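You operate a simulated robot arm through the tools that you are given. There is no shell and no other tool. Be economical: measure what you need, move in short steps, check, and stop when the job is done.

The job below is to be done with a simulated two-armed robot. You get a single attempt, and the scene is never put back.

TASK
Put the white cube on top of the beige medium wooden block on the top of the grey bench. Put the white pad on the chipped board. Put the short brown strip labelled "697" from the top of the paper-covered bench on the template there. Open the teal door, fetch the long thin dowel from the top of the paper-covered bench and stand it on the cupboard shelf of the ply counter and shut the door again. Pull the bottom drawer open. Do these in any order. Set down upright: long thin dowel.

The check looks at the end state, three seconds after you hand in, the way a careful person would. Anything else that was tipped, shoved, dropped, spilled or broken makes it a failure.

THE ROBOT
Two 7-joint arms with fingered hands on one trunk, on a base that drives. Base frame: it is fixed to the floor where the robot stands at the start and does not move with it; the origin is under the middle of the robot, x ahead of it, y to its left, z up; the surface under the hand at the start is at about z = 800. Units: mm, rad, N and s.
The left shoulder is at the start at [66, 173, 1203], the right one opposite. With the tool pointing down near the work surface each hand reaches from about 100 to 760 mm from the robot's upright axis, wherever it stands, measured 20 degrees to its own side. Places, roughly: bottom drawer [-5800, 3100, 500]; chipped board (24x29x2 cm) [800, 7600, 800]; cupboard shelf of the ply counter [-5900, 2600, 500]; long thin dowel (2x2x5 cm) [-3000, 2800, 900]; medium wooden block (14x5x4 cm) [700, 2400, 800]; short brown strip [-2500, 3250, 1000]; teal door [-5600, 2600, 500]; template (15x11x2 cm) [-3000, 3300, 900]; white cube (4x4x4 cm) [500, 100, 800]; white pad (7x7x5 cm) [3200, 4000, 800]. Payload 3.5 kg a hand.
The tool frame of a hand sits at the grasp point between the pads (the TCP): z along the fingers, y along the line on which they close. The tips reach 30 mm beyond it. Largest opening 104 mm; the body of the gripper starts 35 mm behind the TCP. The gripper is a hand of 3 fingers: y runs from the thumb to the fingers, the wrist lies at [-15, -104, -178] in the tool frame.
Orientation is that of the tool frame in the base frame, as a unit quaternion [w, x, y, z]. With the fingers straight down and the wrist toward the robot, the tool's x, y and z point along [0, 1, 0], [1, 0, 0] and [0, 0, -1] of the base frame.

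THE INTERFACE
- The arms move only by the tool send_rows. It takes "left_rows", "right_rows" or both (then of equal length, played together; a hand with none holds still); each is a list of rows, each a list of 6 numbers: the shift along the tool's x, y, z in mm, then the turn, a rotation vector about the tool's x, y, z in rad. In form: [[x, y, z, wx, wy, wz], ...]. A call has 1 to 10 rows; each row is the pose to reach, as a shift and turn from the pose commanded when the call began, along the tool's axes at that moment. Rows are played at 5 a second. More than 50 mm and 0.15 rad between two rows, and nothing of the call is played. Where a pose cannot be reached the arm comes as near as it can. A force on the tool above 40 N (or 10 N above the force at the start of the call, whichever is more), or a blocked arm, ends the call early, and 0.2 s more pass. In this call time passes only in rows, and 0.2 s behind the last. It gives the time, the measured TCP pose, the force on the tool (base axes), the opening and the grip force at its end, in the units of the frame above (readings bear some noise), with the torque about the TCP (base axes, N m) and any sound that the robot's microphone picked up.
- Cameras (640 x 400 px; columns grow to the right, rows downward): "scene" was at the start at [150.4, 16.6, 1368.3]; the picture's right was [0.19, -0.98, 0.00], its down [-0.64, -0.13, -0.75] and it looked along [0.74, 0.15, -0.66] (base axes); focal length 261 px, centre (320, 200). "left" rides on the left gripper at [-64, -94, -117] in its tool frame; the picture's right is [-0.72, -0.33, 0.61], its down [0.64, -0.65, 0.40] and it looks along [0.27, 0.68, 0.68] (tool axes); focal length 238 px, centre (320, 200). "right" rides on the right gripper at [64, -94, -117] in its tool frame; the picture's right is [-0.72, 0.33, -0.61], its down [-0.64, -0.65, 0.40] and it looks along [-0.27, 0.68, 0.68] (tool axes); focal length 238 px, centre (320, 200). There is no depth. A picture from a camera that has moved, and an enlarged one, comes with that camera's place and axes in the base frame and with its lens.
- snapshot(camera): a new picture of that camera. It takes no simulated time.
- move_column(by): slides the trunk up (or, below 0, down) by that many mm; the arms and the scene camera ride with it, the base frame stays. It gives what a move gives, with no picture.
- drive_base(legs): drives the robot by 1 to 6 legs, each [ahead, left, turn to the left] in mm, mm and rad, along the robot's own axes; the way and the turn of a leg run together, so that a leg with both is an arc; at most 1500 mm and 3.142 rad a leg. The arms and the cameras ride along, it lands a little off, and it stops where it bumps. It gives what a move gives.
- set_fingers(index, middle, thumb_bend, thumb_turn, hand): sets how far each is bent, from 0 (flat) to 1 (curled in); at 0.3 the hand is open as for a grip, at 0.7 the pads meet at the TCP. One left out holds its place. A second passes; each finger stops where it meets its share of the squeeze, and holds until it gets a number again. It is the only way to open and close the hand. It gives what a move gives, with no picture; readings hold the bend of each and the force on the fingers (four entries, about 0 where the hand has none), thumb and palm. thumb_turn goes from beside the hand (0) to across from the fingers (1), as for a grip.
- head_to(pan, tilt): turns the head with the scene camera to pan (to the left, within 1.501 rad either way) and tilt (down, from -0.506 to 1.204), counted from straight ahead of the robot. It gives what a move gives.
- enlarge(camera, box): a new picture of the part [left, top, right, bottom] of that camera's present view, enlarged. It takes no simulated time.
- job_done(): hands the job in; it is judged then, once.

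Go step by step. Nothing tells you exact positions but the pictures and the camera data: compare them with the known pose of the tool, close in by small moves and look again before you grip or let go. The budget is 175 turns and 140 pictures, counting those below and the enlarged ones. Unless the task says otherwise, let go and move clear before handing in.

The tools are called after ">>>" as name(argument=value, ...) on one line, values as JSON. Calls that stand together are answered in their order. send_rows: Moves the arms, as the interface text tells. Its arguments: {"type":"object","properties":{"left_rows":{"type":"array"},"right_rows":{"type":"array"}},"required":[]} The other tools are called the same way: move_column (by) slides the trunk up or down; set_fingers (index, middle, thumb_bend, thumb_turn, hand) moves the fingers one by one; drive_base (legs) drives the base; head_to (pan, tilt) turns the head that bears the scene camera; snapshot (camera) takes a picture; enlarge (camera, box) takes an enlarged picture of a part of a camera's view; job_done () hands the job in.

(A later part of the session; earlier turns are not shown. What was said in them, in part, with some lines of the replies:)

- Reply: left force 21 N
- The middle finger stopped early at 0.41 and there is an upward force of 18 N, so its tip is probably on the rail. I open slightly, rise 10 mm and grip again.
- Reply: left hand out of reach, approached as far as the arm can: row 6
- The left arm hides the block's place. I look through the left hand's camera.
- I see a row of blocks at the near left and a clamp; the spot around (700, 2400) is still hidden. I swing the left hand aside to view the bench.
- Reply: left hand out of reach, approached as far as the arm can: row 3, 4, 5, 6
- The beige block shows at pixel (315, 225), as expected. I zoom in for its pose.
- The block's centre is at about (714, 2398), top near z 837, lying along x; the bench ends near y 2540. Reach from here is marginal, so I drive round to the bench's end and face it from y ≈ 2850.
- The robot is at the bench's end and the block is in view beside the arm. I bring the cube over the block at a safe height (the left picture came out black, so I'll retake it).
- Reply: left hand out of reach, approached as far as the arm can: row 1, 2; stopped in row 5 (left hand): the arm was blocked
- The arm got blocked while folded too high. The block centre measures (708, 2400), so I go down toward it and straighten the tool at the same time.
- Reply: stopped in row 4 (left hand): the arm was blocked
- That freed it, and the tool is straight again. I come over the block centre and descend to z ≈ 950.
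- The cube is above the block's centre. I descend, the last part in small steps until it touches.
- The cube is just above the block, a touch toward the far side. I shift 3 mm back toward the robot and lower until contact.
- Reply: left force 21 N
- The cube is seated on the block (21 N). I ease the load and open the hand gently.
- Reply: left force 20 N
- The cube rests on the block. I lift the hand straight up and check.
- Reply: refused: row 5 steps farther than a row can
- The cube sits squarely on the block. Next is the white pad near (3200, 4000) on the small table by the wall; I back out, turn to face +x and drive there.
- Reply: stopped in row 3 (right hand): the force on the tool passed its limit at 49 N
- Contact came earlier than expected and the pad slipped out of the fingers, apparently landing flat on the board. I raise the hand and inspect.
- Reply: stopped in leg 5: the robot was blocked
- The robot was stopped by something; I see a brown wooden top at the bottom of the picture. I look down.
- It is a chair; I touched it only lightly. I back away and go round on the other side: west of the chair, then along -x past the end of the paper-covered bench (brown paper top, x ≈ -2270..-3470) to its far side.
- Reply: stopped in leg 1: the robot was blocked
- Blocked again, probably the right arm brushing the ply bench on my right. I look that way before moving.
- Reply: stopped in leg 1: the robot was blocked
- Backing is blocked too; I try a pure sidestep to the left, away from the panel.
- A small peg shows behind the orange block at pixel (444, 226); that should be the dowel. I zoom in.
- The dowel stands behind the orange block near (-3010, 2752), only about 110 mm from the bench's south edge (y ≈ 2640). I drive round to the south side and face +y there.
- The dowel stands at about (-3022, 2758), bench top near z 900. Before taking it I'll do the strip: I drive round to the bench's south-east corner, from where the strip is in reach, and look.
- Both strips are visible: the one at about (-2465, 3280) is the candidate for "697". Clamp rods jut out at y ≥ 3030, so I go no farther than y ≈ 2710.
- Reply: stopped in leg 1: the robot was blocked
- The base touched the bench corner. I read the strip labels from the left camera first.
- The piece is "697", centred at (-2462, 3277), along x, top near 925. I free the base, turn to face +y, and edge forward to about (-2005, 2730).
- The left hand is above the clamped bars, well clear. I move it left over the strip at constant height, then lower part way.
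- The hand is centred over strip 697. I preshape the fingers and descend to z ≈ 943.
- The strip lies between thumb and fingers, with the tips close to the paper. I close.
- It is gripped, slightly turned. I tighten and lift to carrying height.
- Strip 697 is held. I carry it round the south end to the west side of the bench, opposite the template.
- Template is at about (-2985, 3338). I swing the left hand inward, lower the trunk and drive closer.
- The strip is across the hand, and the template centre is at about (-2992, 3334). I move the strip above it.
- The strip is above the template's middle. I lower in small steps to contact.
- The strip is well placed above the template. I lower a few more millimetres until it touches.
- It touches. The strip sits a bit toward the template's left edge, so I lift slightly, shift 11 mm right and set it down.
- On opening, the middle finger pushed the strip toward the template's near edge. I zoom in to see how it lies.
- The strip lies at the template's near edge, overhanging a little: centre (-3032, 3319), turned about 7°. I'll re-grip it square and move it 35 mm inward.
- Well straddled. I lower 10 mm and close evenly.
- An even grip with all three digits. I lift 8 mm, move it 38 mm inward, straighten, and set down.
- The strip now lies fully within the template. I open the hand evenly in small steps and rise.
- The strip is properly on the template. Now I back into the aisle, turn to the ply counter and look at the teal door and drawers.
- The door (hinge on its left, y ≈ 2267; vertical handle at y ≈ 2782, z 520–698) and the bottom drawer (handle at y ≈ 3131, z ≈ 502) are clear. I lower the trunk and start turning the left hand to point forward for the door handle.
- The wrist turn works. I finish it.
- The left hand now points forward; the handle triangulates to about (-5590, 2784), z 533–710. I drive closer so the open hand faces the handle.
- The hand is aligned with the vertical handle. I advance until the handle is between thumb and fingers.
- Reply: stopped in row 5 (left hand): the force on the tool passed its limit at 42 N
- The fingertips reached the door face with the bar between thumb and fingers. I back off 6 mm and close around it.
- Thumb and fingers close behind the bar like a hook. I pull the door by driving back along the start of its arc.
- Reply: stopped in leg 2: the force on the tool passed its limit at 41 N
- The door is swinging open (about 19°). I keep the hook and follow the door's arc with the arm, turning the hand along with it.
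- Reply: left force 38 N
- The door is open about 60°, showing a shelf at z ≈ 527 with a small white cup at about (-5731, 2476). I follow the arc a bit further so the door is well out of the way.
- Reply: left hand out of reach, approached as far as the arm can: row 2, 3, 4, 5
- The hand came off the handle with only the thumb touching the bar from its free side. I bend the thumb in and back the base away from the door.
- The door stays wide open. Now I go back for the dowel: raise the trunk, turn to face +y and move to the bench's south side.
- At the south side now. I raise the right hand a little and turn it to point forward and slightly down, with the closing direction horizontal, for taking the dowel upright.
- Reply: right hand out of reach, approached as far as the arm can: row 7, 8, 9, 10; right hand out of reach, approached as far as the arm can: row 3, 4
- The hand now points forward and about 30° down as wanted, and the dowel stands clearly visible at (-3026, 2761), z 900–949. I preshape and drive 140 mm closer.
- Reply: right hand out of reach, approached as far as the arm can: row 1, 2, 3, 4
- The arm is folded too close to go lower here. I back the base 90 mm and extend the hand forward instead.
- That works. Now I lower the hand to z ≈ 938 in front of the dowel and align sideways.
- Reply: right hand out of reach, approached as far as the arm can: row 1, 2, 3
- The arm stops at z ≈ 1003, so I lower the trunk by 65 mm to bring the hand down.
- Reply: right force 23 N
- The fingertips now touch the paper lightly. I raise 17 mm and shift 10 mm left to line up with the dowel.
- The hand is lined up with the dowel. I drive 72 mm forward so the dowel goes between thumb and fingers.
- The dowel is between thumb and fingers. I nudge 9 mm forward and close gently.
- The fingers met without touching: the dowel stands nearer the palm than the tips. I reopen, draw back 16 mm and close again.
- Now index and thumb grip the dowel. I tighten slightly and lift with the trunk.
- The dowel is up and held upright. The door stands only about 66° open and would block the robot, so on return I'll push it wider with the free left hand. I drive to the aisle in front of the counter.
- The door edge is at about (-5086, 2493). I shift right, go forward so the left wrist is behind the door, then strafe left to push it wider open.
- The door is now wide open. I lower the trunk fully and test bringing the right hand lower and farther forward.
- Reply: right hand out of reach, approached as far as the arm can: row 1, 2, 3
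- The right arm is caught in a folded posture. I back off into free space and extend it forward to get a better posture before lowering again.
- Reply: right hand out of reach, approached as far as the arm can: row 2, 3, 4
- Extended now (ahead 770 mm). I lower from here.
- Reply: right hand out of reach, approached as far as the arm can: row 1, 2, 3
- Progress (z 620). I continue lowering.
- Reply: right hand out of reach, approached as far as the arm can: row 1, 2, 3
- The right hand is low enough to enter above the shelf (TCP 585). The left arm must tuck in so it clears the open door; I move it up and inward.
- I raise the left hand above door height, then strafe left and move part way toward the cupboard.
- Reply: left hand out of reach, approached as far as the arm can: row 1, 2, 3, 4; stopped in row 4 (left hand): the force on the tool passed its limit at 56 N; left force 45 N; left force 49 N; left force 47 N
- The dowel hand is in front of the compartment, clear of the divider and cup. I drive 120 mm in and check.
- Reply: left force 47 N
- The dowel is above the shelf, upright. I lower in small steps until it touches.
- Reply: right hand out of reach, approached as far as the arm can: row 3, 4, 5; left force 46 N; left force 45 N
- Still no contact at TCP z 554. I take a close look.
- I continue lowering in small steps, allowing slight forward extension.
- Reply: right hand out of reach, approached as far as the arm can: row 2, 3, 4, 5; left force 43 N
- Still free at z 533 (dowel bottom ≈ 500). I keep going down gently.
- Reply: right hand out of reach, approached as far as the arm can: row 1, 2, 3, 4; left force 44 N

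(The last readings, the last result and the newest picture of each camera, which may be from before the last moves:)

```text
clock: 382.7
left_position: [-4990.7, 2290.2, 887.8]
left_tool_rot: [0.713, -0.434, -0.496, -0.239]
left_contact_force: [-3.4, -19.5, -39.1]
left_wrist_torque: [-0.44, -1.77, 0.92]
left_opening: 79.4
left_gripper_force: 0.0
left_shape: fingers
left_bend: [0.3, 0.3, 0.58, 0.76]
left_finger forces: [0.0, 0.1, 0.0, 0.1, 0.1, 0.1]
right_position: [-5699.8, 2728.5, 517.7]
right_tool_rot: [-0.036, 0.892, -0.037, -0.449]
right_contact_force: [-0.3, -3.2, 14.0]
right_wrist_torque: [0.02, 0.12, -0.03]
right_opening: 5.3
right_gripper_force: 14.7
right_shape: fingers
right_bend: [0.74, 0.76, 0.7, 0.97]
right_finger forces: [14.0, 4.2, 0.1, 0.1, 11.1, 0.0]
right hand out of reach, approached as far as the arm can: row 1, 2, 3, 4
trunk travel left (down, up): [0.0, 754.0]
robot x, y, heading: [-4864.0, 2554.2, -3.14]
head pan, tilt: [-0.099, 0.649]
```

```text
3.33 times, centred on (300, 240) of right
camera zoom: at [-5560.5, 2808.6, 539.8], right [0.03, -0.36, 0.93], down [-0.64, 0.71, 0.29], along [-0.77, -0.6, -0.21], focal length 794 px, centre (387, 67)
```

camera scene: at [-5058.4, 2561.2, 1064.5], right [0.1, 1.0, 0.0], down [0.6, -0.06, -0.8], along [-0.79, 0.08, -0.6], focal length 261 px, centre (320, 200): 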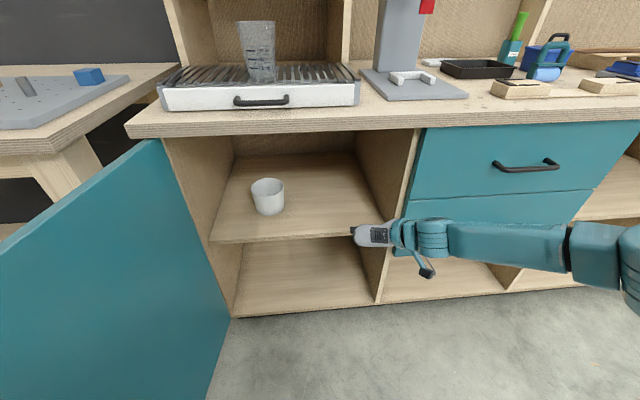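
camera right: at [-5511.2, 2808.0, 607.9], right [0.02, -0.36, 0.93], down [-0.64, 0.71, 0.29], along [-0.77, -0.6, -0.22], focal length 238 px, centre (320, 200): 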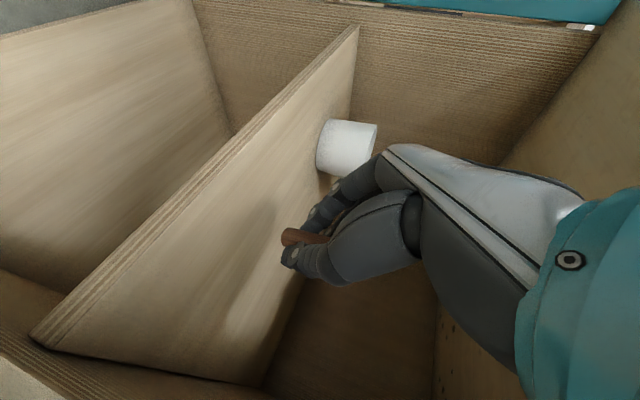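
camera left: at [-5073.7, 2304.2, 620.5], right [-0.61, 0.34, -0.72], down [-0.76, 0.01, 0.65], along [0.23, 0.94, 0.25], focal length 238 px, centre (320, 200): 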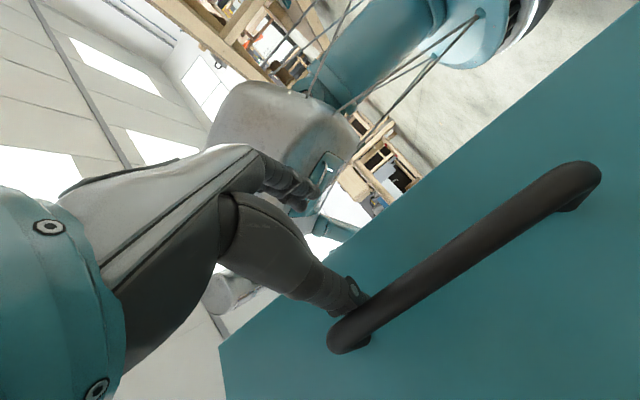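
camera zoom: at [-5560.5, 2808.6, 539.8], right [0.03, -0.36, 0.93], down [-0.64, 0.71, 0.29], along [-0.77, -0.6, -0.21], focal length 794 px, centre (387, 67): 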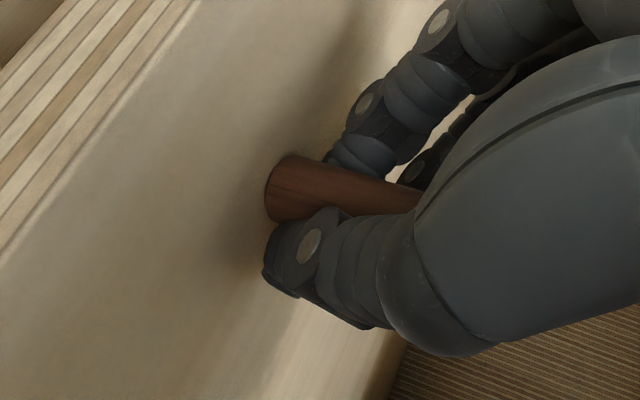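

The dowel now stands on the shelf (14 N contact) at the same pitch as when gripped, so it is upright. I ease the load and release slowly.

>>> send_rows(right_rows=[[-2, 0, -1, 0, 0, 0]])

>>> set_fingers(hand="right", index=0.7, middle=0.7, thumb_bend=0.66)

>>> set_fingers(hand="right", index=0.6, middle=0.6, thumb_bend=0.57)

>>> set_fingers(hand="right", index=0.42, middle=0.42, thumb_bend=0.42)

>>> enlarge(camera="right", box=[220, 180, 380, 300])

```text
clock: 383.1
left_position: [-4991.1, 2291.4, 887.0]
left_tool_rot: [0.713, -0.434, -0.497, -0.237]
left_contact_force: [-3.4, -19.1, -37.1]
left_wrist_torque: [-0.48, -1.8, 0.98]
left_opening: 79.3
left_gripper_force: 0.1
left_shape: fingers
left_bend: [0.3, 0.3, 0.58, 0.76]
left_finger forces: [0.0, 0.1, 0.0, 0.0, 0.0, 0.0]
right_position: [-5701.3, 2729.3, 517.7]
right_tool_rot: [-0.036, 0.892, -0.037, -0.449]
right_contact_force: [-0.9, -2.3, 12.3]
right_wrist_torque: [-0.02, 0.06, 0.03]
right_opening: 5.1
right_gripper_force: 14.5
right_shape: fingers
right_bend: [0.74, 0.76, 0.7, 0.97]
right_finger forces: [14.0, 3.7, 0.0, 0.1, 10.6, 0.0]
trunk travel left (down, up): [0.0, 754.0]
robot x, y, heading: [-4864.1, 2554.5, -3.145]
head pan, tilt: [-0.099, 0.649]
```

```text
clock: 384.1
left_position: [-4993.3, 2289.2, 886.5]
left_tool_rot: [0.713, -0.433, -0.498, -0.238]
left_contact_force: [-2.5, -21.0, -38.0]
left_wrist_torque: [-0.53, -1.81, 1.02]
left_opening: 79.7
left_gripper_force: 0.1
left_shape: fingers
left_bend: [0.3, 0.3, 0.58, 0.76]
left_finger forces: [0.0, 0.0, 0.0, 0.0, 0.1, 0.2]
right_position: [-5699.5, 2729.8, 516.9]
right_tool_rot: [-0.037, 0.893, -0.038, -0.448]
right_contact_force: [0.4, 0.1, 0.0]
right_wrist_torque: [0.0, 0.01, 0.0]
right_opening: 8.7
right_gripper_force: 0.4
right_shape: fingers
right_bend: [0.69, 0.7, 0.65, 0.97]
right_finger forces: [0.8, 0.1, 0.0, 0.0, 0.8, 0.1]
trunk travel left (down, up): [0.0, 754.0]
robot x, y, heading: [-4864.0, 2551.3, -3.141]
head pan, tilt: [-0.099, 0.649]
```

```text
clock: 385.1
left_position: [-4992.1, 2289.1, 887.3]
left_tool_rot: [0.712, -0.433, -0.498, -0.238]
left_contact_force: [-2.8, -21.6, -37.7]
left_wrist_torque: [-0.55, -1.81, 1.06]
left_opening: 79.6
left_gripper_force: 0.1
left_shape: fingers
left_bend: [0.3, 0.3, 0.58, 0.76]
left_finger forces: [0.0, 0.1, 0.0, 0.1, 0.0, 0.1]
right_position: [-5700.1, 2729.3, 516.5]
right_tool_rot: [-0.037, 0.892, -0.037, -0.448]
right_contact_force: [-1.1, 1.0, 1.1]
right_wrist_torque: [-0.01, 0.03, 0.01]
right_opening: 30.4
right_gripper_force: 0.8
right_shape: fingers
right_bend: [0.61, 0.6, 0.56, 0.97]
right_finger forces: [1.1, 0.1, 0.0, 0.0, 0.1, 0.0]
trunk travel left (down, up): [0.0, 754.0]
robot x, y, heading: [-4865.5, 2551.8, -3.135]
head pan, tilt: [-0.099, 0.649]
```

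```text
clock: 386.1
left_position: [-4992.2, 2289.8, 886.8]
left_tool_rot: [0.712, -0.433, -0.497, -0.239]
left_contact_force: [-1.8, -21.6, -38.3]
left_wrist_torque: [-0.55, -1.83, 1.05]
left_opening: 79.6
left_gripper_force: 0.1
left_shape: fingers
left_bend: [0.3, 0.3, 0.58, 0.76]
left_finger forces: [0.0, 0.0, 0.0, 0.0, 0.0, 0.0]
right_position: [-5700.6, 2729.8, 516.1]
right_tool_rot: [-0.037, 0.892, -0.037, -0.449]
right_contact_force: [0.0, 0.9, 0.3]
right_wrist_torque: [-0.03, 0.05, 0.01]
right_opening: 71.7
right_gripper_force: 0.7
right_shape: fingers
right_bend: [0.42, 0.42, 0.42, 0.97]
right_finger forces: [0.8, 0.0, 0.0, 0.0, 0.0, 0.0]
trunk travel left (down, up): [0.0, 754.0]
robot x, y, heading: [-4866.0, 2554.3, -3.141]
head pan, tilt: [-0.099, 0.649]
```

```text
3.33 times, centred on (300, 240) of right
camera zoom: at [-5560.9, 2809.6, 538.7], right [0.03, -0.36, 0.93], down [-0.64, 0.71, 0.29], along [-0.77, -0.6, -0.21], focal length 794 px, centre (387, 67)
```

zoom: 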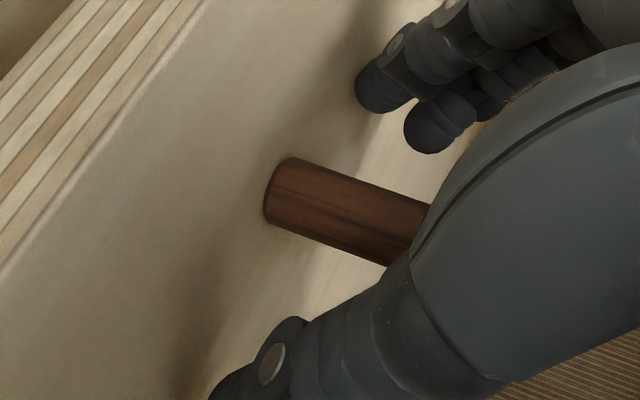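

The dowel stands free and upright between the open fingers. I raise a few millimetres and back straight out.

>>> send_rows(right_rows=[[-4, 0, -2, 0, 0, 0]])

>>> drive_base(legs=[[-350, 0, 0]])

>>> head_to(pan=0.1, tilt=0.5)

>>> snapshot(camera="scene")

```text
clock: 386.5
left_position: [-4992.8, 2290.5, 887.9]
left_tool_rot: [0.712, -0.433, -0.498, -0.239]
left_contact_force: [-1.5, -21.8, -37.8]
left_wrist_torque: [-0.55, -1.8, 1.07]
left_opening: 79.5
left_gripper_force: 0.0
left_shape: fingers
left_bend: [0.3, 0.3, 0.58, 0.76]
left_finger forces: [0.0, 0.0, 0.0, 0.1, 0.0, 0.1]
right_position: [-5699.9, 2729.3, 520.1]
right_tool_rot: [-0.037, 0.892, -0.037, -0.449]
right_contact_force: [-0.9, -0.6, 0.7]
right_wrist_torque: [-0.01, -0.02, -0.01]
right_opening: 72.1
right_gripper_force: 0.1
right_shape: fingers
right_bend: [0.42, 0.42, 0.42, 0.97]
right_finger forces: [0.1, 0.0, 0.0, 0.0, 0.0, 0.0]
trunk travel left (down, up): [0.0, 754.0]
robot x, y, heading: [-4864.0, 2552.4, -3.144]
head pan, tilt: [-0.099, 0.649]
```

```text
clock: 388.8
left_position: [-4644.3, 2289.6, 887.6]
left_tool_rot: [0.712, -0.434, -0.498, -0.238]
left_contact_force: [-2.5, -20.8, -37.8]
left_wrist_torque: [-0.56, -1.78, 1.02]
left_opening: 79.7
left_gripper_force: 0.0
left_shape: fingers
left_bend: [0.3, 0.3, 0.58, 0.76]
left_finger forces: [0.0, 0.1, 0.0, 0.0, 0.1, 0.0]
right_position: [-5353.3, 2728.8, 520.9]
right_tool_rot: [-0.038, 0.892, -0.037, -0.449]
right_contact_force: [-0.4, 0.8, -0.1]
right_wrist_torque: [-0.06, 0.02, -0.02]
right_opening: 72.3
right_gripper_force: 0.0
right_shape: fingers
right_bend: [0.42, 0.42, 0.42, 0.97]
right_finger forces: [0.0, 0.0, 0.0, 0.0, 0.1, 0.0]
trunk travel left (down, up): [0.0, 754.0]
robot x, y, heading: [-4513.9, 2554.0, -3.139]
head pan, tilt: [-0.099, 0.649]
```

```text
clock: 389.5
left_position: [-4645.1, 2289.9, 884.5]
left_tool_rot: [0.709, -0.437, -0.501, -0.236]
left_contact_force: [3.2, -26.0, -32.2]
left_wrist_torque: [-0.67, -1.71, 1.3]
left_opening: 77.8
left_gripper_force: 0.0
left_shape: fingers
left_bend: [0.3, 0.3, 0.59, 0.78]
left_finger forces: [0.0, 0.0, 0.1, 0.0, 0.0, 0.0]
right_position: [-5354.0, 2728.9, 522.3]
right_tool_rot: [-0.037, 0.892, -0.037, -0.449]
right_contact_force: [0.4, 1.3, -0.2]
right_wrist_torque: [-0.01, 0.05, -0.01]
right_opening: 72.3
right_gripper_force: 0.0
right_shape: fingers
right_bend: [0.42, 0.42, 0.42, 0.97]
right_finger forces: [0.0, 0.0, 0.1, 0.1, 0.0, 0.1]
trunk travel left (down, up): [0.0, 754.0]
robot x, y, heading: [-4519.7, 2553.5, -3.137]
head pan, tilt: [0.099, 0.499]
```

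```text
10 pictures are left
camera scene: at [-4838.4, 2543.7, 1072.4], right [-0.1, 0.99, 0.0], down [0.48, 0.05, -0.88], along [-0.87, -0.09, -0.48], focal length 261 px, centre (320, 200)
```

scene: 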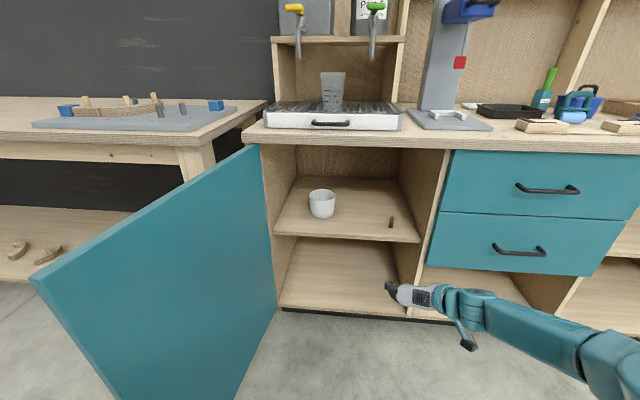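

The dowel stands upright on the shelf next to the cup. To shut the door I go round to its outer side: back off, strafe left past the free edge, and come forward with a closed right hand.

>>> set_fingers(hand="right", index=0.75, middle=0.75, thumb_bend=0.7)

>>> drive_base(legs=[[-430, 0, 0], [0, 690, 0], [240, 0, 0]])

>>> head_to(pan=-0.4, tilt=0.5)

>>> snapshot(camera="scene")

```text
clock: 390.5
left_position: [-4644.5, 2288.3, 884.2]
left_tool_rot: [0.709, -0.436, -0.502, -0.237]
left_contact_force: [3.0, -27.6, -32.4]
left_wrist_torque: [-0.75, -1.71, 1.33]
left_opening: 77.5
left_gripper_force: 0.1
left_shape: fingers
left_bend: [0.3, 0.3, 0.59, 0.78]
left_finger forces: [0.0, 0.0, 0.0, 0.0, 0.0, 0.1]
right_position: [-5354.6, 2727.2, 520.4]
right_tool_rot: [-0.037, 0.892, -0.036, -0.449]
right_contact_force: [-0.5, 0.1, 0.0]
right_wrist_torque: [0.01, -0.03, 0.0]
right_opening: 0.1
right_gripper_force: 0.0
right_shape: fingers
right_bend: [0.74, 0.75, 0.68, 0.97]
right_finger forces: [0.1, 0.1, 0.0, 0.0, 0.1, 0.0]
trunk travel left (down, up): [0.0, 754.0]
robot x, y, heading: [-4522.9, 2556.2, -3.141]
head pan, tilt: [0.099, 0.499]
```

```text
clock: 397.9
left_position: [-4444.1, 1600.3, 884.5]
left_tool_rot: [0.709, -0.435, -0.503, -0.235]
left_contact_force: [3.5, -26.8, -33.0]
left_wrist_torque: [-0.75, -1.72, 1.31]
left_opening: 77.9
left_gripper_force: 0.0
left_shape: fingers
left_bend: [0.3, 0.3, 0.59, 0.78]
left_finger forces: [0.1, 0.0, 0.1, 0.0, 0.0, 0.0]
right_position: [-5153.3, 2037.2, 520.8]
right_tool_rot: [-0.037, 0.892, -0.036, -0.448]
right_contact_force: [-0.7, -0.1, 1.3]
right_wrist_torque: [-0.01, 0.0, -0.01]
right_opening: 0.0
right_gripper_force: 0.0
right_shape: fingers
right_bend: [0.74, 0.75, 0.68, 0.97]
right_finger forces: [0.0, 0.0, 0.0, 0.0, 0.1, 0.0]
trunk travel left (down, up): [0.0, 754.0]
robot x, y, heading: [-4314.8, 1864.3, -3.139]
head pan, tilt: [0.099, 0.499]
```

```text
clock: 398.8
left_position: [-4444.4, 1598.7, 882.5]
left_tool_rot: [0.706, -0.439, -0.504, -0.233]
left_contact_force: [3.7, -26.2, -30.3]
left_wrist_torque: [-0.74, -1.55, 1.3]
left_opening: 76.3
left_gripper_force: 0.2
left_shape: fingers
left_bend: [0.3, 0.3, 0.59, 0.79]
left_finger forces: [0.0, 0.0, 0.0, 0.0, 0.0, 0.1]
right_position: [-5155.1, 2037.9, 520.8]
right_tool_rot: [-0.036, 0.892, -0.036, -0.449]
right_contact_force: [0.5, 0.0, 0.6]
right_wrist_torque: [-0.03, -0.01, 0.01]
right_opening: 0.0
right_gripper_force: 0.1
right_shape: fingers
right_bend: [0.74, 0.75, 0.68, 0.97]
right_finger forces: [0.0, 0.0, 0.1, 0.0, 0.0, 0.0]
trunk travel left (down, up): [0.0, 754.0]
robot x, y, heading: [-4313.9, 1864.5, -3.136]
head pan, tilt: [-0.4, 0.499]
```

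```text
9 pictures are left
camera scene: at [-4631.3, 1898.1, 1072.4], right [0.38, 0.92, 0.0], down [0.44, -0.18, -0.88], along [-0.81, 0.34, -0.48], focal length 261 px, centre (320, 200)
```

scene: 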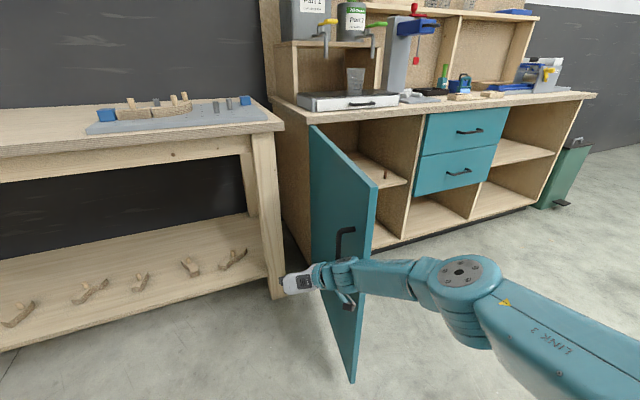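

The hand is on the outer side of the door; the dowel is visible upright inside. I strafe right to swing the door.

>>> drive_base(legs=[[0, -300, 0], [0, -230, 0]])

>>> snapshot(camera="scene")

```text
clock: 402.2
left_position: [-4446.3, 2132.9, 883.2]
left_tool_rot: [0.707, -0.437, -0.505, -0.232]
left_contact_force: [5.3, -26.6, -29.1]
left_wrist_torque: [-0.73, -1.53, 1.26]
left_opening: 76.4
left_gripper_force: 0.1
left_shape: fingers
left_bend: [0.3, 0.3, 0.6, 0.79]
left_finger forces: [0.0, 0.1, 0.0, 0.0, 0.0, 0.0]
right_position: [-5158.2, 2568.1, 521.4]
right_tool_rot: [-0.034, 0.892, -0.035, -0.449]
right_contact_force: [0.4, 0.0, 0.0]
right_wrist_torque: [0.03, 0.01, 0.0]
right_opening: 0.1
right_gripper_force: 0.0
right_shape: fingers
right_bend: [0.74, 0.75, 0.68, 0.97]
right_finger forces: [0.1, 0.0, 0.0, 0.1, 0.1, 0.0]
trunk travel left (down, up): [0.0, 754.0]
robot x, y, heading: [-4317.2, 2394.9, -3.132]
head pan, tilt: [-0.4, 0.499]
```

```text
8 pictures are left
camera scene: at [-4634.4, 2430.4, 1072.4], right [0.38, 0.92, 0.0], down [0.44, -0.18, -0.88], along [-0.81, 0.34, -0.48], focal length 261 px, centre (320, 200)
```

scene: 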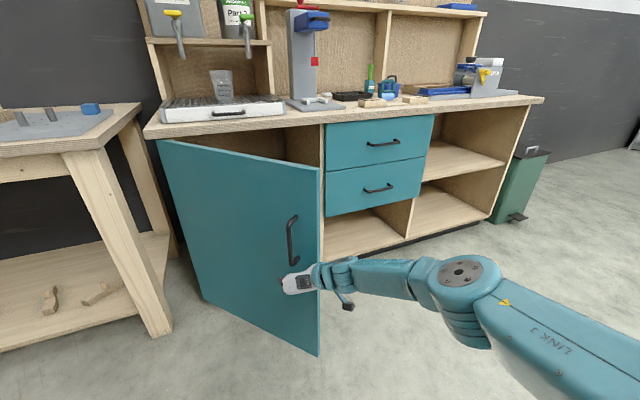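

The door is about half closed. I push it shut by driving forward.

>>> drive_base(legs=[[330, 0, 0], [85, 0, 0]])

>>> snapshot(camera="scene")

```text
clock: 403.5
left_position: [-4550.8, 2129.3, 877.7]
left_tool_rot: [0.699, -0.444, -0.512, -0.227]
left_contact_force: [-3.0, -11.3, -25.0]
left_wrist_torque: [-0.3, -1.04, 0.53]
left_opening: 73.0
left_gripper_force: 0.1
left_shape: fingers
left_bend: [0.3, 0.3, 0.6, 0.84]
left_finger forces: [0.0, 0.0, 0.1, 0.0, 0.0, 0.1]
right_position: [-5261.0, 2578.2, 517.9]
right_tool_rot: [-0.043, 0.892, -0.04, -0.448]
right_contact_force: [0.4, -0.4, 0.3]
right_wrist_torque: [0.05, -0.04, 0.03]
right_opening: 0.0
right_gripper_force: 0.1
right_shape: fingers
right_bend: [0.75, 0.75, 0.68, 0.97]
right_finger forces: [0.0, 0.0, 0.1, 0.0, 0.1, 0.0]
trunk travel left (down, up): [0.0, 754.0]
robot x, y, heading: [-4419.7, 2395.0, -3.13]
head pan, tilt: [-0.4, 0.499]
stopped in leg 1: the force on the tool passed its limit at 98 N (the readings are from after the stop); the commanded pose is now the measured one
```

```text
7 pictures are left
camera scene: at [-4738.1, 2429.8, 1072.6], right [0.38, 0.92, 0.0], down [0.44, -0.18, -0.88], along [-0.81, 0.34, -0.48], focal length 261 px, centre (320, 200)
```

scene: 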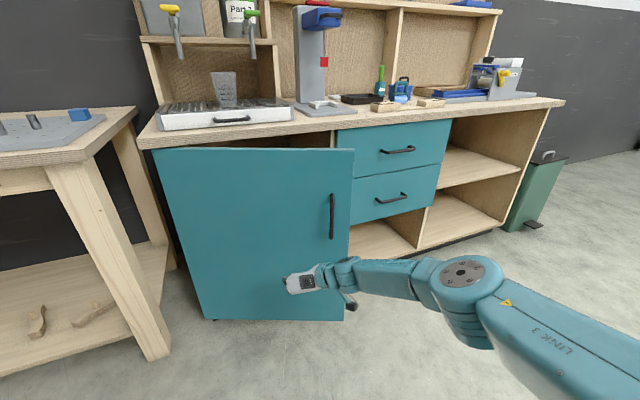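

The push gave the door a swing; it is nearly closed now. I continue forward in short moves.

>>> drive_base(legs=[[150, 0, 0]])

>>> drive_base(legs=[[100, 0, 0]])

>>> snapshot(camera="scene")

```text
clock: 404.9
left_position: [-4701.3, 2128.5, 878.3]
left_tool_rot: [0.7, -0.443, -0.512, -0.227]
left_contact_force: [4.6, -24.9, -22.0]
left_wrist_torque: [-0.62, -1.2, 1.1]
left_opening: 73.4
left_gripper_force: 0.1
left_shape: fingers
left_bend: [0.3, 0.3, 0.61, 0.83]
left_finger forces: [0.0, 0.0, 0.1, 0.1, 0.0, 0.1]
right_position: [-5412.4, 2577.6, 517.2]
right_tool_rot: [-0.044, 0.893, -0.04, -0.447]
right_contact_force: [-0.7, 0.6, -0.9]
right_wrist_torque: [0.02, 0.0, -0.02]
right_opening: 0.1
right_gripper_force: 0.2
right_shape: fingers
right_bend: [0.75, 0.75, 0.68, 0.97]
right_finger forces: [0.0, 0.0, 0.1, 0.0, 0.0, 0.0]
trunk travel left (down, up): [0.0, 754.0]
robot x, y, heading: [-4575.7, 2393.7, -3.133]
head pan, tilt: [-0.4, 0.499]
```

```text
clock: 406.0
left_position: [-4802.1, 2127.1, 877.8]
left_tool_rot: [0.699, -0.445, -0.512, -0.227]
left_contact_force: [3.4, -21.9, -21.4]
left_wrist_torque: [-0.58, -1.08, 1.02]
left_opening: 72.5
left_gripper_force: 0.2
left_shape: fingers
left_bend: [0.3, 0.3, 0.61, 0.84]
left_finger forces: [0.0, 0.0, 0.1, 0.0, 0.1, 0.1]
right_position: [-5511.1, 2577.6, 517.7]
right_tool_rot: [-0.044, 0.892, -0.041, -0.448]
right_contact_force: [0.0, 0.9, 0.3]
right_wrist_torque: [0.0, 0.01, -0.02]
right_opening: 0.2
right_gripper_force: 0.0
right_shape: fingers
right_bend: [0.75, 0.75, 0.68, 0.97]
right_finger forces: [0.0, 0.0, 0.0, 0.0, 0.0, 0.0]
trunk travel left (down, up): [0.0, 754.0]
robot x, y, heading: [-4674.0, 2394.7, -3.137]
head pan, tilt: [-0.4, 0.499]
```

```text
6 pictures are left
camera scene: at [-4988.9, 2428.6, 1072.3], right [0.38, 0.92, 0.0], down [0.44, -0.18, -0.88], along [-0.81, 0.34, -0.48], focal length 261 px, centre (320, 200)
```

scene: 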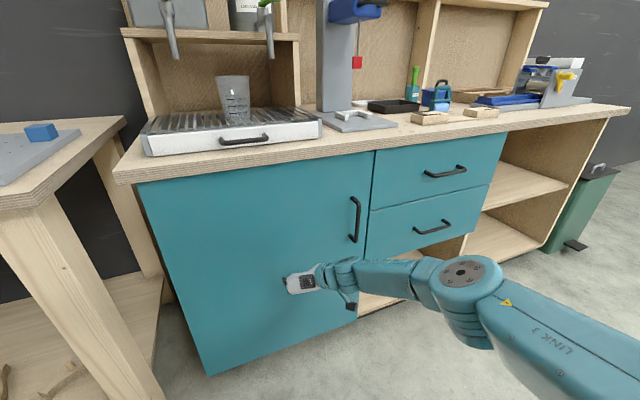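

The door looks shut. I press forward once more gently to make sure it is fully closed.

>>> drive_base(legs=[[58, 0, 0]])

>>> send_rows(right_rows=[[-6, 0, 8, 0, 0, 0], [-12, 0, 16, 0, 0, 0], [-18, 0, 24, 0, 0, 0]])

```text
clock: 407.0
left_position: [-4858.6, 2126.3, 876.6]
left_tool_rot: [0.698, -0.446, -0.514, -0.225]
left_contact_force: [2.5, -17.3, -19.9]
left_wrist_torque: [-0.46, -0.95, 0.82]
left_opening: 71.4
left_gripper_force: 0.1
left_shape: fingers
left_bend: [0.3, 0.3, 0.62, 0.85]
left_finger forces: [0.0, 0.1, 0.0, 0.0, 0.0, 0.0]
right_position: [-5569.7, 2578.7, 518.7]
right_tool_rot: [-0.044, 0.892, -0.041, -0.447]
right_contact_force: [1.4, 0.6, 0.9]
right_wrist_torque: [0.0, 0.0, -0.04]
right_opening: 0.0
right_gripper_force: 0.8
right_shape: fingers
right_bend: [0.75, 0.75, 0.68, 0.97]
right_finger forces: [0.0, 1.3, 0.0, 0.0, 0.1, 0.0]
trunk travel left (down, up): [0.0, 754.0]
robot x, y, heading: [-4731.4, 2390.2, -3.136]
head pan, tilt: [-0.4, 0.499]
```

```text
clock: 407.5
left_position: [-4856.1, 2124.7, 874.5]
left_tool_rot: [0.693, -0.45, -0.517, -0.222]
left_contact_force: [-2.6, -9.3, -20.8]
left_wrist_torque: [-0.35, -0.93, 0.46]
left_opening: 70.0
left_gripper_force: 0.0
left_shape: fingers
left_bend: [0.3, 0.3, 0.62, 0.86]
left_finger forces: [0.1, 0.0, 0.0, 0.0, 0.1, 0.1]
right_position: [-5571.3, 2572.9, 512.2]
right_tool_rot: [-0.036, 0.896, -0.034, -0.441]
right_contact_force: [17.3, -0.1, 2.9]
right_wrist_torque: [-0.01, 0.01, -0.01]
right_opening: 0.1
right_gripper_force: 9.5
right_shape: fingers
right_bend: [0.75, 0.77, 0.69, 0.96]
right_finger forces: [0.0, 12.0, 0.1, 0.0, 7.2, 0.0]
trunk travel left (down, up): [0.0, 754.0]
robot x, y, heading: [-4733.7, 2393.4, -3.135]
head pan, tilt: [-0.4, 0.499]
stopped in row 2 (right hand): the force on the tool passed its limit at 50 N (the readings are from after the stop); the commanded pose is now the measured one
```

The door is firmly shut. Now the bottom drawer: I back off, align the right hand with its handle (y ≈ 3123, z ≈ 530) and roll the wrist so the hand closes vertically on the horizontal bar.

>>> drive_base(legs=[[-350, 0, 0], [0, -555, 0]])

>>> send_rows(right_rows=[[0, 0, 0, 0, 0, 0.148], [0, 0, 0, 0, 0, 0.296], [0, 0, 0, 0, 0, 0.444], [0, 0, 0, 0, 0, 0.592], [0, 0, 0, 0, 0, 0.74], [0, 0, 0, 0, 0, 0.888], [0, 0, 0, 0, 0, 1.036], [0, 0, 0, 0, 0, 1.184], [0, 0, 0, 0, 0, 1.332], [0, 0, 0, 0, 0, 1.48]])

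```text
clock: 412.5
left_position: [-4515.4, 2679.2, 875.3]
left_tool_rot: [0.696, -0.448, -0.516, -0.223]
left_contact_force: [5.4, -21.0, -17.2]
left_wrist_torque: [-0.59, -0.99, 0.94]
left_opening: 69.8
left_gripper_force: 0.1
left_shape: fingers
left_bend: [0.3, 0.3, 0.62, 0.85]
left_finger forces: [0.0, 0.0, 0.0, 0.0, 0.1, 0.0]
right_position: [-5232.3, 3126.6, 512.9]
right_tool_rot: [-0.038, 0.895, -0.035, -0.443]
right_contact_force: [0.5, 0.3, 0.2]
right_wrist_torque: [0.03, 0.02, 0.0]
right_opening: 0.0
right_gripper_force: 0.0
right_shape: fingers
right_bend: [0.75, 0.75, 0.68, 0.96]
right_finger forces: [0.1, 0.0, 0.0, 0.0, 0.0, 0.0]
trunk travel left (down, up): [0.0, 754.0]
robot x, y, heading: [-4392.0, 2949.8, -3.132]
head pan, tilt: [-0.4, 0.499]
```

```text
clock: 414.7
left_position: [-4514.7, 2678.3, 874.7]
left_tool_rot: [0.694, -0.449, -0.517, -0.222]
left_contact_force: [5.6, -20.8, -18.1]
left_wrist_torque: [-0.55, -0.92, 0.89]
left_opening: 69.1
left_gripper_force: 0.1
left_shape: fingers
left_bend: [0.3, 0.3, 0.63, 0.85]
left_finger forces: [0.0, 0.1, 0.0, 0.0, 0.0, 0.0]
right_position: [-5271.6, 3209.4, 557.7]
right_tool_rot: [0.257, 0.699, -0.566, -0.354]
right_contact_force: [-0.1, 0.3, 0.1]
right_wrist_torque: [0.03, 0.0, 0.0]
right_opening: 0.0
right_gripper_force: 0.1
right_shape: fingers
right_bend: [0.75, 0.75, 0.68, 0.97]
right_finger forces: [0.0, 0.0, 0.0, 0.1, 0.0, 0.0]
right hand out of reach, approached as far as the arm can: row 2, 3, 4, 5, 6, 7, 8, 9, 10
trunk travel left (down, up): [0.0, 754.0]
robot x, y, heading: [-4389.1, 2951.4, -3.133]
head pan, tilt: [-0.4, 0.499]
```

The roll mostly succeeded (closing direction now nearly vertical). I draw the hand back into a comfortable range and open it.

>>> send_rows(right_rows=[[25, -18, -21, 0, 0, 0.03], [50, -36, -42, 0, 0, 0.06], [75, -54, -62, 0, 0, 0.1], [101, -73, -82, 0, 0, 0.14]])

>>> set_fingers(hand="right", index=0.35, middle=0.35, thumb_bend=0.35)

```text
clock: 415.7
left_position: [-4514.9, 2679.6, 875.5]
left_tool_rot: [0.695, -0.448, -0.517, -0.222]
left_contact_force: [6.3, -21.8, -18.3]
left_wrist_torque: [-0.59, -0.95, 0.89]
left_opening: 69.2
left_gripper_force: 0.1
left_shape: fingers
left_bend: [0.3, 0.3, 0.63, 0.85]
left_finger forces: [0.0, 0.0, 0.1, 0.0, 0.0, 0.0]
right_position: [-5207.3, 3211.4, 475.9]
right_tool_rot: [0.291, 0.68, -0.59, -0.325]
right_contact_force: [-0.1, 0.3, -0.2]
right_wrist_torque: [0.03, 0.03, 0.01]
right_opening: 0.1
right_gripper_force: 0.0
right_shape: fingers
right_bend: [0.75, 0.75, 0.68, 0.97]
right_finger forces: [0.0, 0.0, 0.0, 0.1, 0.1, 0.0]
right hand out of reach, approached as far as the arm can: row 1, 2, 3, 4
trunk travel left (down, up): [0.0, 754.0]
robot x, y, heading: [-4389.6, 2952.2, -3.13]
head pan, tilt: [-0.4, 0.499]
```

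```text
clock: 416.7
left_position: [-4515.0, 2680.6, 874.5]
left_tool_rot: [0.695, -0.448, -0.517, -0.222]
left_contact_force: [6.0, -21.6, -19.4]
left_wrist_torque: [-0.58, -1.01, 0.91]
left_opening: 69.2
left_gripper_force: 0.0
left_shape: fingers
left_bend: [0.3, 0.3, 0.63, 0.85]
left_finger forces: [0.0, 0.0, 0.0, 0.0, 0.0, 0.0]
right_position: [-5209.0, 3211.8, 474.2]
right_tool_rot: [0.291, 0.68, -0.59, -0.325]
right_contact_force: [0.1, -0.1, 0.1]
right_wrist_torque: [0.0, 0.03, 0.0]
right_opening: 90.0
right_gripper_force: 0.1
right_shape: fingers
right_bend: [0.35, 0.35, 0.35, 0.97]
right_finger forces: [0.1, 0.1, 0.1, 0.0, 0.0, 0.0]
trunk travel left (down, up): [0.0, 754.0]
robot x, y, heading: [-4387.0, 2948.3, -3.134]
head pan, tilt: [-0.4, 0.499]
```

Good posture. I raise the trunk 70 mm, shift left 88 mm and approach to about 70 mm from the handle, then look.

>>> move_column(by=70)

>>> drive_base(legs=[[0, 88, 0], [255, 0, 0]])

>>> head_to(pan=-0.1, tilt=0.7)

>>> snapshot(camera="scene")

```text
clock: 417.8
left_position: [-4497.5, 2678.0, 942.0]
left_tool_rot: [0.708, -0.458, -0.496, -0.209]
left_contact_force: [11.6, -17.2, -24.8]
left_wrist_torque: [-0.54, -0.91, 0.37]
left_opening: 49.0
left_gripper_force: 0.0
left_shape: fingers
left_bend: [0.3, 0.3, 0.75, 0.86]
left_finger forces: [0.1, 0.0, 0.0, 0.0, 0.1, 0.1]
right_position: [-5213.1, 3214.5, 605.8]
right_tool_rot: [0.318, 0.665, -0.576, -0.355]
right_contact_force: [0.0, 0.0, 0.3]
right_wrist_torque: [0.01, 0.01, -0.03]
right_opening: 90.3
right_gripper_force: 0.1
right_shape: fingers
right_bend: [0.35, 0.35, 0.35, 0.97]
right_finger forces: [0.0, 0.0, 0.1, 0.0, 0.1, 0.0]
trunk travel left (down, up): [-70.0, 684.0]
robot x, y, heading: [-4390.1, 2949.5, -3.138]
head pan, tilt: [-0.4, 0.499]
```

```text
clock: 420.3
left_position: [-4749.0, 2589.4, 942.4]
left_tool_rot: [0.709, -0.456, -0.496, -0.209]
left_contact_force: [11.8, -17.0, -24.5]
left_wrist_torque: [-0.55, -0.93, 0.31]
left_opening: 49.2
left_gripper_force: 0.2
left_shape: fingers
left_bend: [0.3, 0.3, 0.75, 0.86]
left_finger forces: [0.0, 0.1, 0.1, 0.1, 0.0, 0.1]
right_position: [-5465.4, 3123.5, 608.0]
right_tool_rot: [0.317, 0.663, -0.576, -0.356]
right_contact_force: [0.5, 0.1, 0.0]
right_wrist_torque: [0.01, 0.01, 0.02]
right_opening: 90.4
right_gripper_force: 0.0
right_shape: fingers
right_bend: [0.35, 0.35, 0.35, 0.97]
right_finger forces: [0.1, 0.0, 0.0, 0.0, 0.1, 0.0]
trunk travel left (down, up): [-70.0, 684.0]
robot x, y, heading: [-4642.7, 2857.6, -3.132]
head pan, tilt: [-0.4, 0.499]
```

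```text
clock: 421.1
left_position: [-4747.3, 2588.0, 939.4]
left_tool_rot: [0.706, -0.461, -0.496, -0.208]
left_contact_force: [10.7, -20.5, -26.3]
left_wrist_torque: [-0.66, -0.95, 0.45]
left_opening: 48.9
left_gripper_force: 0.0
left_shape: fingers
left_bend: [0.3, 0.3, 0.75, 0.86]
left_finger forces: [0.1, 0.0, 0.1, 0.1, 0.1, 0.0]
right_position: [-5465.5, 3123.3, 608.1]
right_tool_rot: [0.317, 0.663, -0.577, -0.357]
right_contact_force: [-0.2, 0.7, 0.4]
right_wrist_torque: [-0.01, -0.01, -0.01]
right_opening: 90.1
right_gripper_force: 0.2
right_shape: fingers
right_bend: [0.35, 0.35, 0.35, 0.97]
right_finger forces: [0.1, 0.0, 0.0, 0.0, 0.1, 0.1]
trunk travel left (down, up): [-70.0, 684.0]
robot x, y, heading: [-4640.3, 2861.0, -3.136]
head pan, tilt: [-0.099, 0.7]
```

```text
5 pictures are left
camera scene: at [-4912.7, 2865.7, 1130.1], right [0.09, 1.0, 0.0], down [0.64, -0.06, -0.77], along [-0.76, 0.07, -0.64], focal length 261 px, centre (320, 200)
```

scene: 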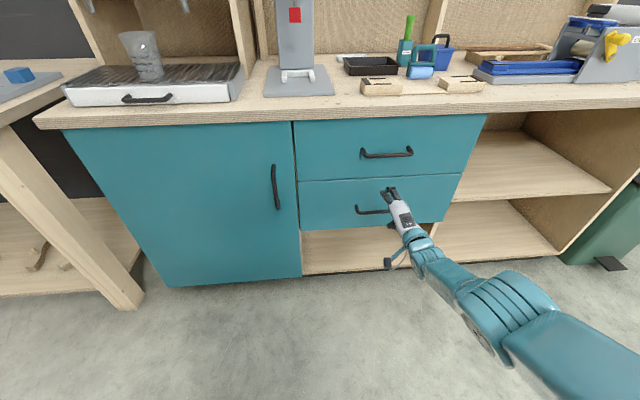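

Handle bar measured at z ≈ 526. I lower the hand 66 mm so the bar will enter between thumb and fingers, then check height.

>>> send_rows(right_rows=[[3, -27, 18, 0, 0, 0], [7, -55, 36, 0, 0, 0]])

```text
clock: 421.7
left_position: [-4748.5, 2587.7, 941.2]
left_tool_rot: [0.706, -0.46, -0.497, -0.209]
left_contact_force: [11.4, -22.2, -26.6]
left_wrist_torque: [-0.68, -0.93, 0.51]
left_opening: 49.0
left_gripper_force: 0.1
left_shape: fingers
left_bend: [0.3, 0.3, 0.75, 0.86]
left_finger forces: [0.0, 0.0, 0.0, 0.0, 0.0, 0.0]
right_position: [-5445.2, 3129.0, 584.2]
right_tool_rot: [0.318, 0.664, -0.576, -0.356]
right_contact_force: [0.2, 0.0, 0.7]
right_wrist_torque: [-0.06, 0.01, 0.01]
right_opening: 90.3
right_gripper_force: 0.0
right_shape: fingers
right_bend: [0.35, 0.35, 0.35, 0.97]
right_finger forces: [0.1, 0.0, 0.0, 0.1, 0.0, 0.0]
right hand out of reach, approached as far as the arm can: row 1, 2
trunk travel left (down, up): [-70.0, 684.0]
robot x, y, heading: [-4643.0, 2859.0, -3.135]
head pan, tilt: [-0.099, 0.7]
```

Only part of the way (z 584). I lower the trunk by 40 mm for the rest.

>>> move_column(by=-40)

```text
clock: 422.5
left_position: [-4747.4, 2589.4, 901.0]
left_tool_rot: [0.708, -0.457, -0.496, -0.209]
left_contact_force: [8.0, -7.9, -18.0]
left_wrist_torque: [-0.29, -0.54, 0.1]
left_opening: 50.0
left_gripper_force: 0.1
left_shape: fingers
left_bend: [0.3, 0.3, 0.74, 0.9]
left_finger forces: [0.0, 0.0, 0.0, 0.0, 0.0, 0.0]
right_position: [-5441.7, 3127.8, 510.5]
right_tool_rot: [0.305, 0.671, -0.586, -0.336]
right_contact_force: [-0.4, -0.6, -0.8]
right_wrist_torque: [-0.01, 0.02, 0.01]
right_opening: 90.7
right_gripper_force: 0.0
right_shape: fingers
right_bend: [0.35, 0.35, 0.35, 0.97]
right_finger forces: [0.0, 0.1, 0.1, 0.0, 0.0, 0.0]
trunk travel left (down, up): [-30.0, 724.0]
robot x, y, heading: [-4639.3, 2855.8, -3.132]
head pan, tilt: [-0.099, 0.7]
```

Now slightly low (510); I raise the hand 32 mm by the arm.

>>> send_rows(right_rows=[[-3, 26, -17, 0, 0, 0]])

>>> enlarge(camera="scene", box=[310, 150, 470, 250])

```text
clock: 422.9
left_position: [-4748.3, 2588.1, 902.2]
left_tool_rot: [0.708, -0.459, -0.495, -0.209]
left_contact_force: [8.0, -8.3, -17.7]
left_wrist_torque: [-0.31, -0.55, 0.1]
left_opening: 49.4
left_gripper_force: 0.0
left_shape: fingers
left_bend: [0.3, 0.3, 0.74, 0.9]
left_finger forces: [0.0, 0.1, 0.0, 0.1, 0.0, 0.0]
right_position: [-5457.7, 3130.7, 527.9]
right_tool_rot: [0.306, 0.672, -0.585, -0.336]
right_contact_force: [-0.2, -1.0, -0.7]
right_wrist_torque: [-0.02, 0.06, 0.01]
right_opening: 90.3
right_gripper_force: 0.0
right_shape: fingers
right_bend: [0.35, 0.35, 0.35, 0.97]
right_finger forces: [0.1, 0.0, 0.0, 0.0, 0.1, 0.0]
right hand out of reach, approached as far as the arm can: row 1
trunk travel left (down, up): [-30.0, 724.0]
robot x, y, heading: [-4641.4, 2860.7, -3.131]
head pan, tilt: [-0.099, 0.7]
```

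```text
4.00 times, centred on (390, 200) of scene
camera zoom: at [-4937.3, 2865.4, 1087.1], right [0.09, 1.0, 0.0], down [0.64, -0.06, -0.77], along [-0.76, 0.07, -0.64], focal length 1044 px, centre (40, 200)
```

zoom: 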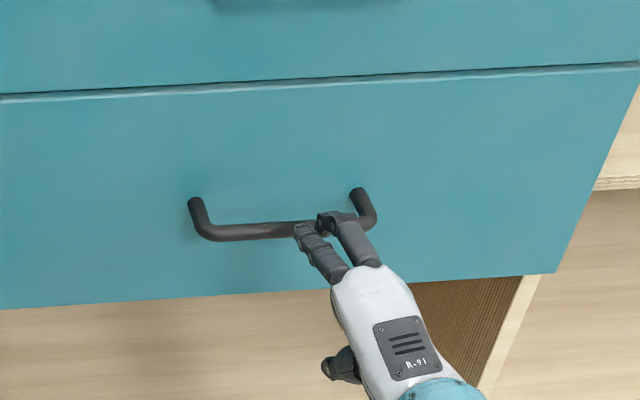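

The bar's height is between thumb and fingers; the hand is ~28 mm too far right. I shift left and drive forward onto the handle.

>>> drive_base(legs=[[0, 28, 0], [82, 0, 0]])

>>> set_fingers(hand="right", index=0.85, middle=0.85, thumb_bend=0.8)

>>> enlarge(camera="scene", box=[310, 150, 470, 250])

```text
clock: 424.6
left_position: [-4827.4, 2558.0, 899.8]
left_tool_rot: [0.703, -0.463, -0.497, -0.211]
left_contact_force: [7.7, -2.4, -11.8]
left_wrist_torque: [-0.18, -0.25, -0.05]
left_opening: 48.4
left_gripper_force: 0.0
left_shape: fingers
left_bend: [0.3, 0.3, 0.73, 0.95]
left_finger forces: [0.1, 0.0, 0.1, 0.0, 0.0, 0.1]
right_position: [-5536.0, 3102.6, 527.2]
right_tool_rot: [0.307, 0.672, -0.584, -0.336]
right_contact_force: [4.1, -0.2, -0.2]
right_wrist_torque: [0.0, 0.09, 0.04]
right_opening: 90.1
right_gripper_force: 2.4
right_shape: fingers
right_bend: [0.35, 0.37, 0.35, 0.97]
right_finger forces: [0.3, 3.7, 0.0, 0.0, 0.1, 0.1]
trunk travel left (down, up): [-30.0, 724.0]
robot x, y, heading: [-4721.5, 2828.7, -3.132]
head pan, tilt: [-0.099, 0.7]
stopped in leg 2: the force on the tool passed its limit at 65 N (the readings are from after the stop); the commanded pose is now the measured one
```

```text
clock: 425.6
left_position: [-4828.7, 2559.2, 899.3]
left_tool_rot: [0.705, -0.461, -0.497, -0.209]
left_contact_force: [12.5, -12.9, -11.3]
left_wrist_torque: [-0.24, -0.25, 0.07]
left_opening: 47.7
left_gripper_force: 0.0
left_shape: fingers
left_bend: [0.3, 0.3, 0.73, 0.95]
left_finger forces: [0.0, 0.0, 0.0, 0.1, 0.0, 0.0]
right_position: [-5536.9, 3103.4, 525.9]
right_tool_rot: [0.307, 0.673, -0.584, -0.335]
right_contact_force: [0.4, -1.9, -5.6]
right_wrist_torque: [0.03, -0.03, 0.15]
right_opening: 0.0
right_gripper_force: 14.7
right_shape: fingers
right_bend: [0.76, 0.78, 0.72, 0.96]
right_finger forces: [0.0, 9.9, 0.0, 0.1, 18.2, 0.0]
trunk travel left (down, up): [-30.0, 724.0]
robot x, y, heading: [-4720.1, 2828.2, -3.135]
head pan, tilt: [-0.099, 0.7]
```

```text
4.00 times, centred on (390, 200) of scene
camera zoom: at [-5019.0, 2837.2, 1086.8], right [0.09, 1.0, 0.0], down [0.64, -0.06, -0.76], along [-0.76, 0.07, -0.64], focal length 1044 px, centre (40, 200)
```

zoom: 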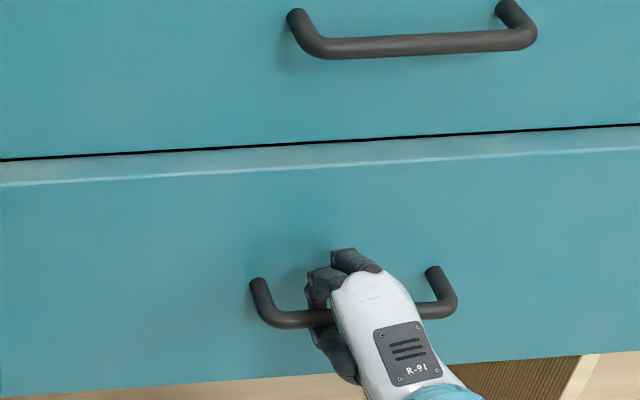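

The hand is hooked round the bar. I pull the drawer by driving straight back.

>>> drive_base(legs=[[-120, 0, 0], [-140, 0, 0]])

>>> snapshot(camera="scene")

```text
clock: 427.7
left_position: [-4570.8, 2561.2, 901.1]
left_tool_rot: [0.705, -0.462, -0.496, -0.211]
left_contact_force: [13.1, -12.4, -10.8]
left_wrist_torque: [-0.19, -0.24, 0.1]
left_opening: 47.5
left_gripper_force: 0.0
left_shape: fingers
left_bend: [0.3, 0.3, 0.73, 0.95]
left_finger forces: [0.1, 0.1, 0.0, 0.1, 0.0, 0.0]
right_position: [-5278.7, 3105.2, 525.1]
right_tool_rot: [0.306, 0.672, -0.585, -0.336]
right_contact_force: [0.7, -9.9, -7.9]
right_wrist_torque: [-0.03, -0.03, 0.19]
right_opening: 0.1
right_gripper_force: 14.4
right_shape: fingers
right_bend: [0.77, 0.78, 0.72, 0.95]
right_finger forces: [0.1, 9.7, 0.0, 0.0, 19.7, 0.1]
trunk travel left (down, up): [-30.0, 724.0]
robot x, y, heading: [-4466.3, 2833.5, -3.138]
head pan, tilt: [-0.099, 0.7]
```

```text
2 pictures are left
camera scene: at [-4761.1, 2839.0, 1086.8], right [0.09, 1.0, 0.0], down [0.64, -0.06, -0.76], along [-0.76, 0.07, -0.64], focal length 261 px, centre (320, 200)
```

scene: 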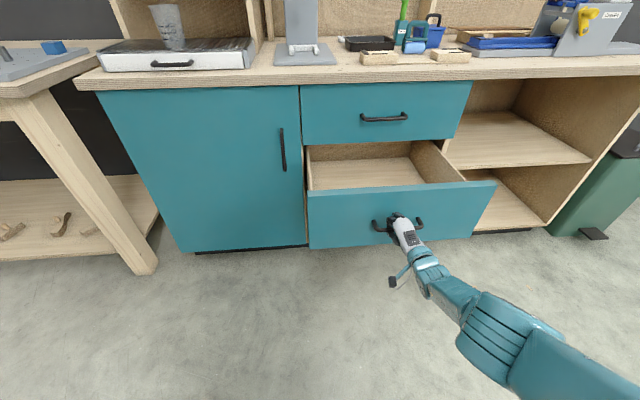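

The drawer is about 260 mm open. I pull a little further, letting the force limit stop me at the end of travel.

>>> drive_base(legs=[[-70, 0, 0]])

```text
clock: 428.7
left_position: [-4501.2, 2560.4, 900.7]
left_tool_rot: [0.703, -0.463, -0.497, -0.21]
left_contact_force: [11.6, -11.0, -11.5]
left_wrist_torque: [-0.19, -0.26, 0.06]
left_opening: 48.2
left_gripper_force: 0.1
left_shape: fingers
left_bend: [0.3, 0.3, 0.73, 0.95]
left_finger forces: [0.1, 0.0, 0.0, 0.1, 0.0, 0.1]
right_position: [-5209.1, 3104.6, 526.0]
right_tool_rot: [0.307, 0.672, -0.584, -0.337]
right_contact_force: [0.8, -6.3, -6.5]
right_wrist_torque: [-0.01, -0.02, 0.17]
right_opening: 0.2
right_gripper_force: 9.4
right_shape: fingers
right_bend: [0.78, 0.78, 0.72, 0.96]
right_finger forces: [0.0, 9.1, 0.0, 0.1, 9.2, 0.0]
trunk travel left (down, up): [-30.0, 724.0]
robot x, y, heading: [-4395.9, 2832.8, -3.133]
head pan, tilt: [-0.099, 0.7]
```

The drawer is open about 330 mm. I release the handle and move clear.

>>> set_fingers(hand="right", index=0.3, middle=0.3, thumb_bend=0.3)

>>> drive_base(legs=[[-250, 0, 0]])

>>> snapshot(camera="scene")

```text
clock: 429.7
left_position: [-4499.7, 2560.4, 899.9]
left_tool_rot: [0.703, -0.464, -0.497, -0.211]
left_contact_force: [10.6, -9.8, -9.7]
left_wrist_torque: [-0.21, -0.2, 0.0]
left_opening: 48.7
left_gripper_force: 0.1
left_shape: fingers
left_bend: [0.3, 0.3, 0.73, 0.96]
left_finger forces: [0.1, 0.0, 0.0, 0.0, 0.0, 0.0]
right_position: [-5210.1, 3104.4, 526.0]
right_tool_rot: [0.307, 0.672, -0.584, -0.336]
right_contact_force: [0.3, -0.7, -1.2]
right_wrist_torque: [0.0, -0.02, -0.03]
right_opening: 102.8
right_gripper_force: 0.0
right_shape: fingers
right_bend: [0.3, 0.3, 0.3, 0.97]
right_finger forces: [0.0, 0.0, 0.1, 0.1, 0.1, 0.1]
trunk travel left (down, up): [-30.0, 724.0]
robot x, y, heading: [-4392.9, 2833.7, -3.137]
head pan, tilt: [-0.099, 0.7]
```

```text
clock: 431.5
left_position: [-4250.0, 2561.8, 900.9]
left_tool_rot: [0.703, -0.463, -0.497, -0.211]
left_contact_force: [11.8, -12.1, -8.9]
left_wrist_torque: [-0.19, -0.24, 0.08]
left_opening: 48.2
left_gripper_force: 0.1
left_shape: fingers
left_bend: [0.3, 0.3, 0.73, 0.96]
left_finger forces: [0.1, 0.1, 0.0, 0.0, 0.0, 0.0]
right_position: [-4959.1, 3105.9, 526.2]
right_tool_rot: [0.308, 0.672, -0.583, -0.336]
right_contact_force: [0.6, -0.5, -0.2]
right_wrist_torque: [-0.02, 0.03, 0.02]
right_opening: 102.9
right_gripper_force: 0.2
right_shape: fingers
right_bend: [0.3, 0.3, 0.3, 0.97]
right_finger forces: [0.1, 0.0, 0.0, 0.0, 0.0, 0.0]
trunk travel left (down, up): [-30.0, 724.0]
robot x, y, heading: [-4146.9, 2833.0, -3.136]
head pan, tilt: [-0.099, 0.7]
```

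```text
1 pictures are left
camera scene: at [-4440.7, 2841.3, 1087.1], right [0.09, 1.0, 0.0], down [0.64, -0.06, -0.77], along [-0.76, 0.07, -0.64], focal length 261 px, centre (320, 200)
```

scene: 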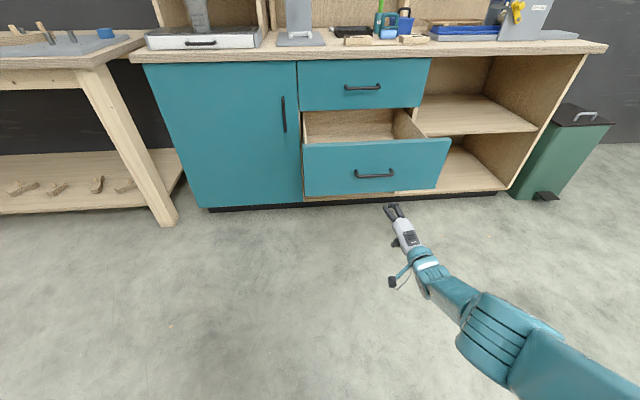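

The door is shut, the bottom drawer stands open, and both hands are empty and clear. All the parts of the job are done, so I hand in.

>>> job_done()

```text
The job is handed in.
```

All five parts were finished, and I handed the job in with both hands empty and clear:

- **White cube:** it sits on the beige medium wooden block.
- **White pad:** it lies flat on the chipped board. It slipped out of the fingers on contact.
- **Strip 697:** it lies fully on the template. I had to re-grip it once, because it was pushed to the edge when the hand opened.
- **Dowel:** it stood upright on the cupboard shelf beside the white cup. I last saw it just before shutting the door, and a late push gave the door a swing as it closed.
- **Drawer:** the bottom drawer is open about 330 mm.

On the way to the paper-covered bench, the robot's base bumped a chair and the right forearm bumped the end of a ply panel. The base also touched a corner of the paper-covered bench. Both the chair and the panel were still standing in the pictures afterwards, but I did not check whether they had shifted.
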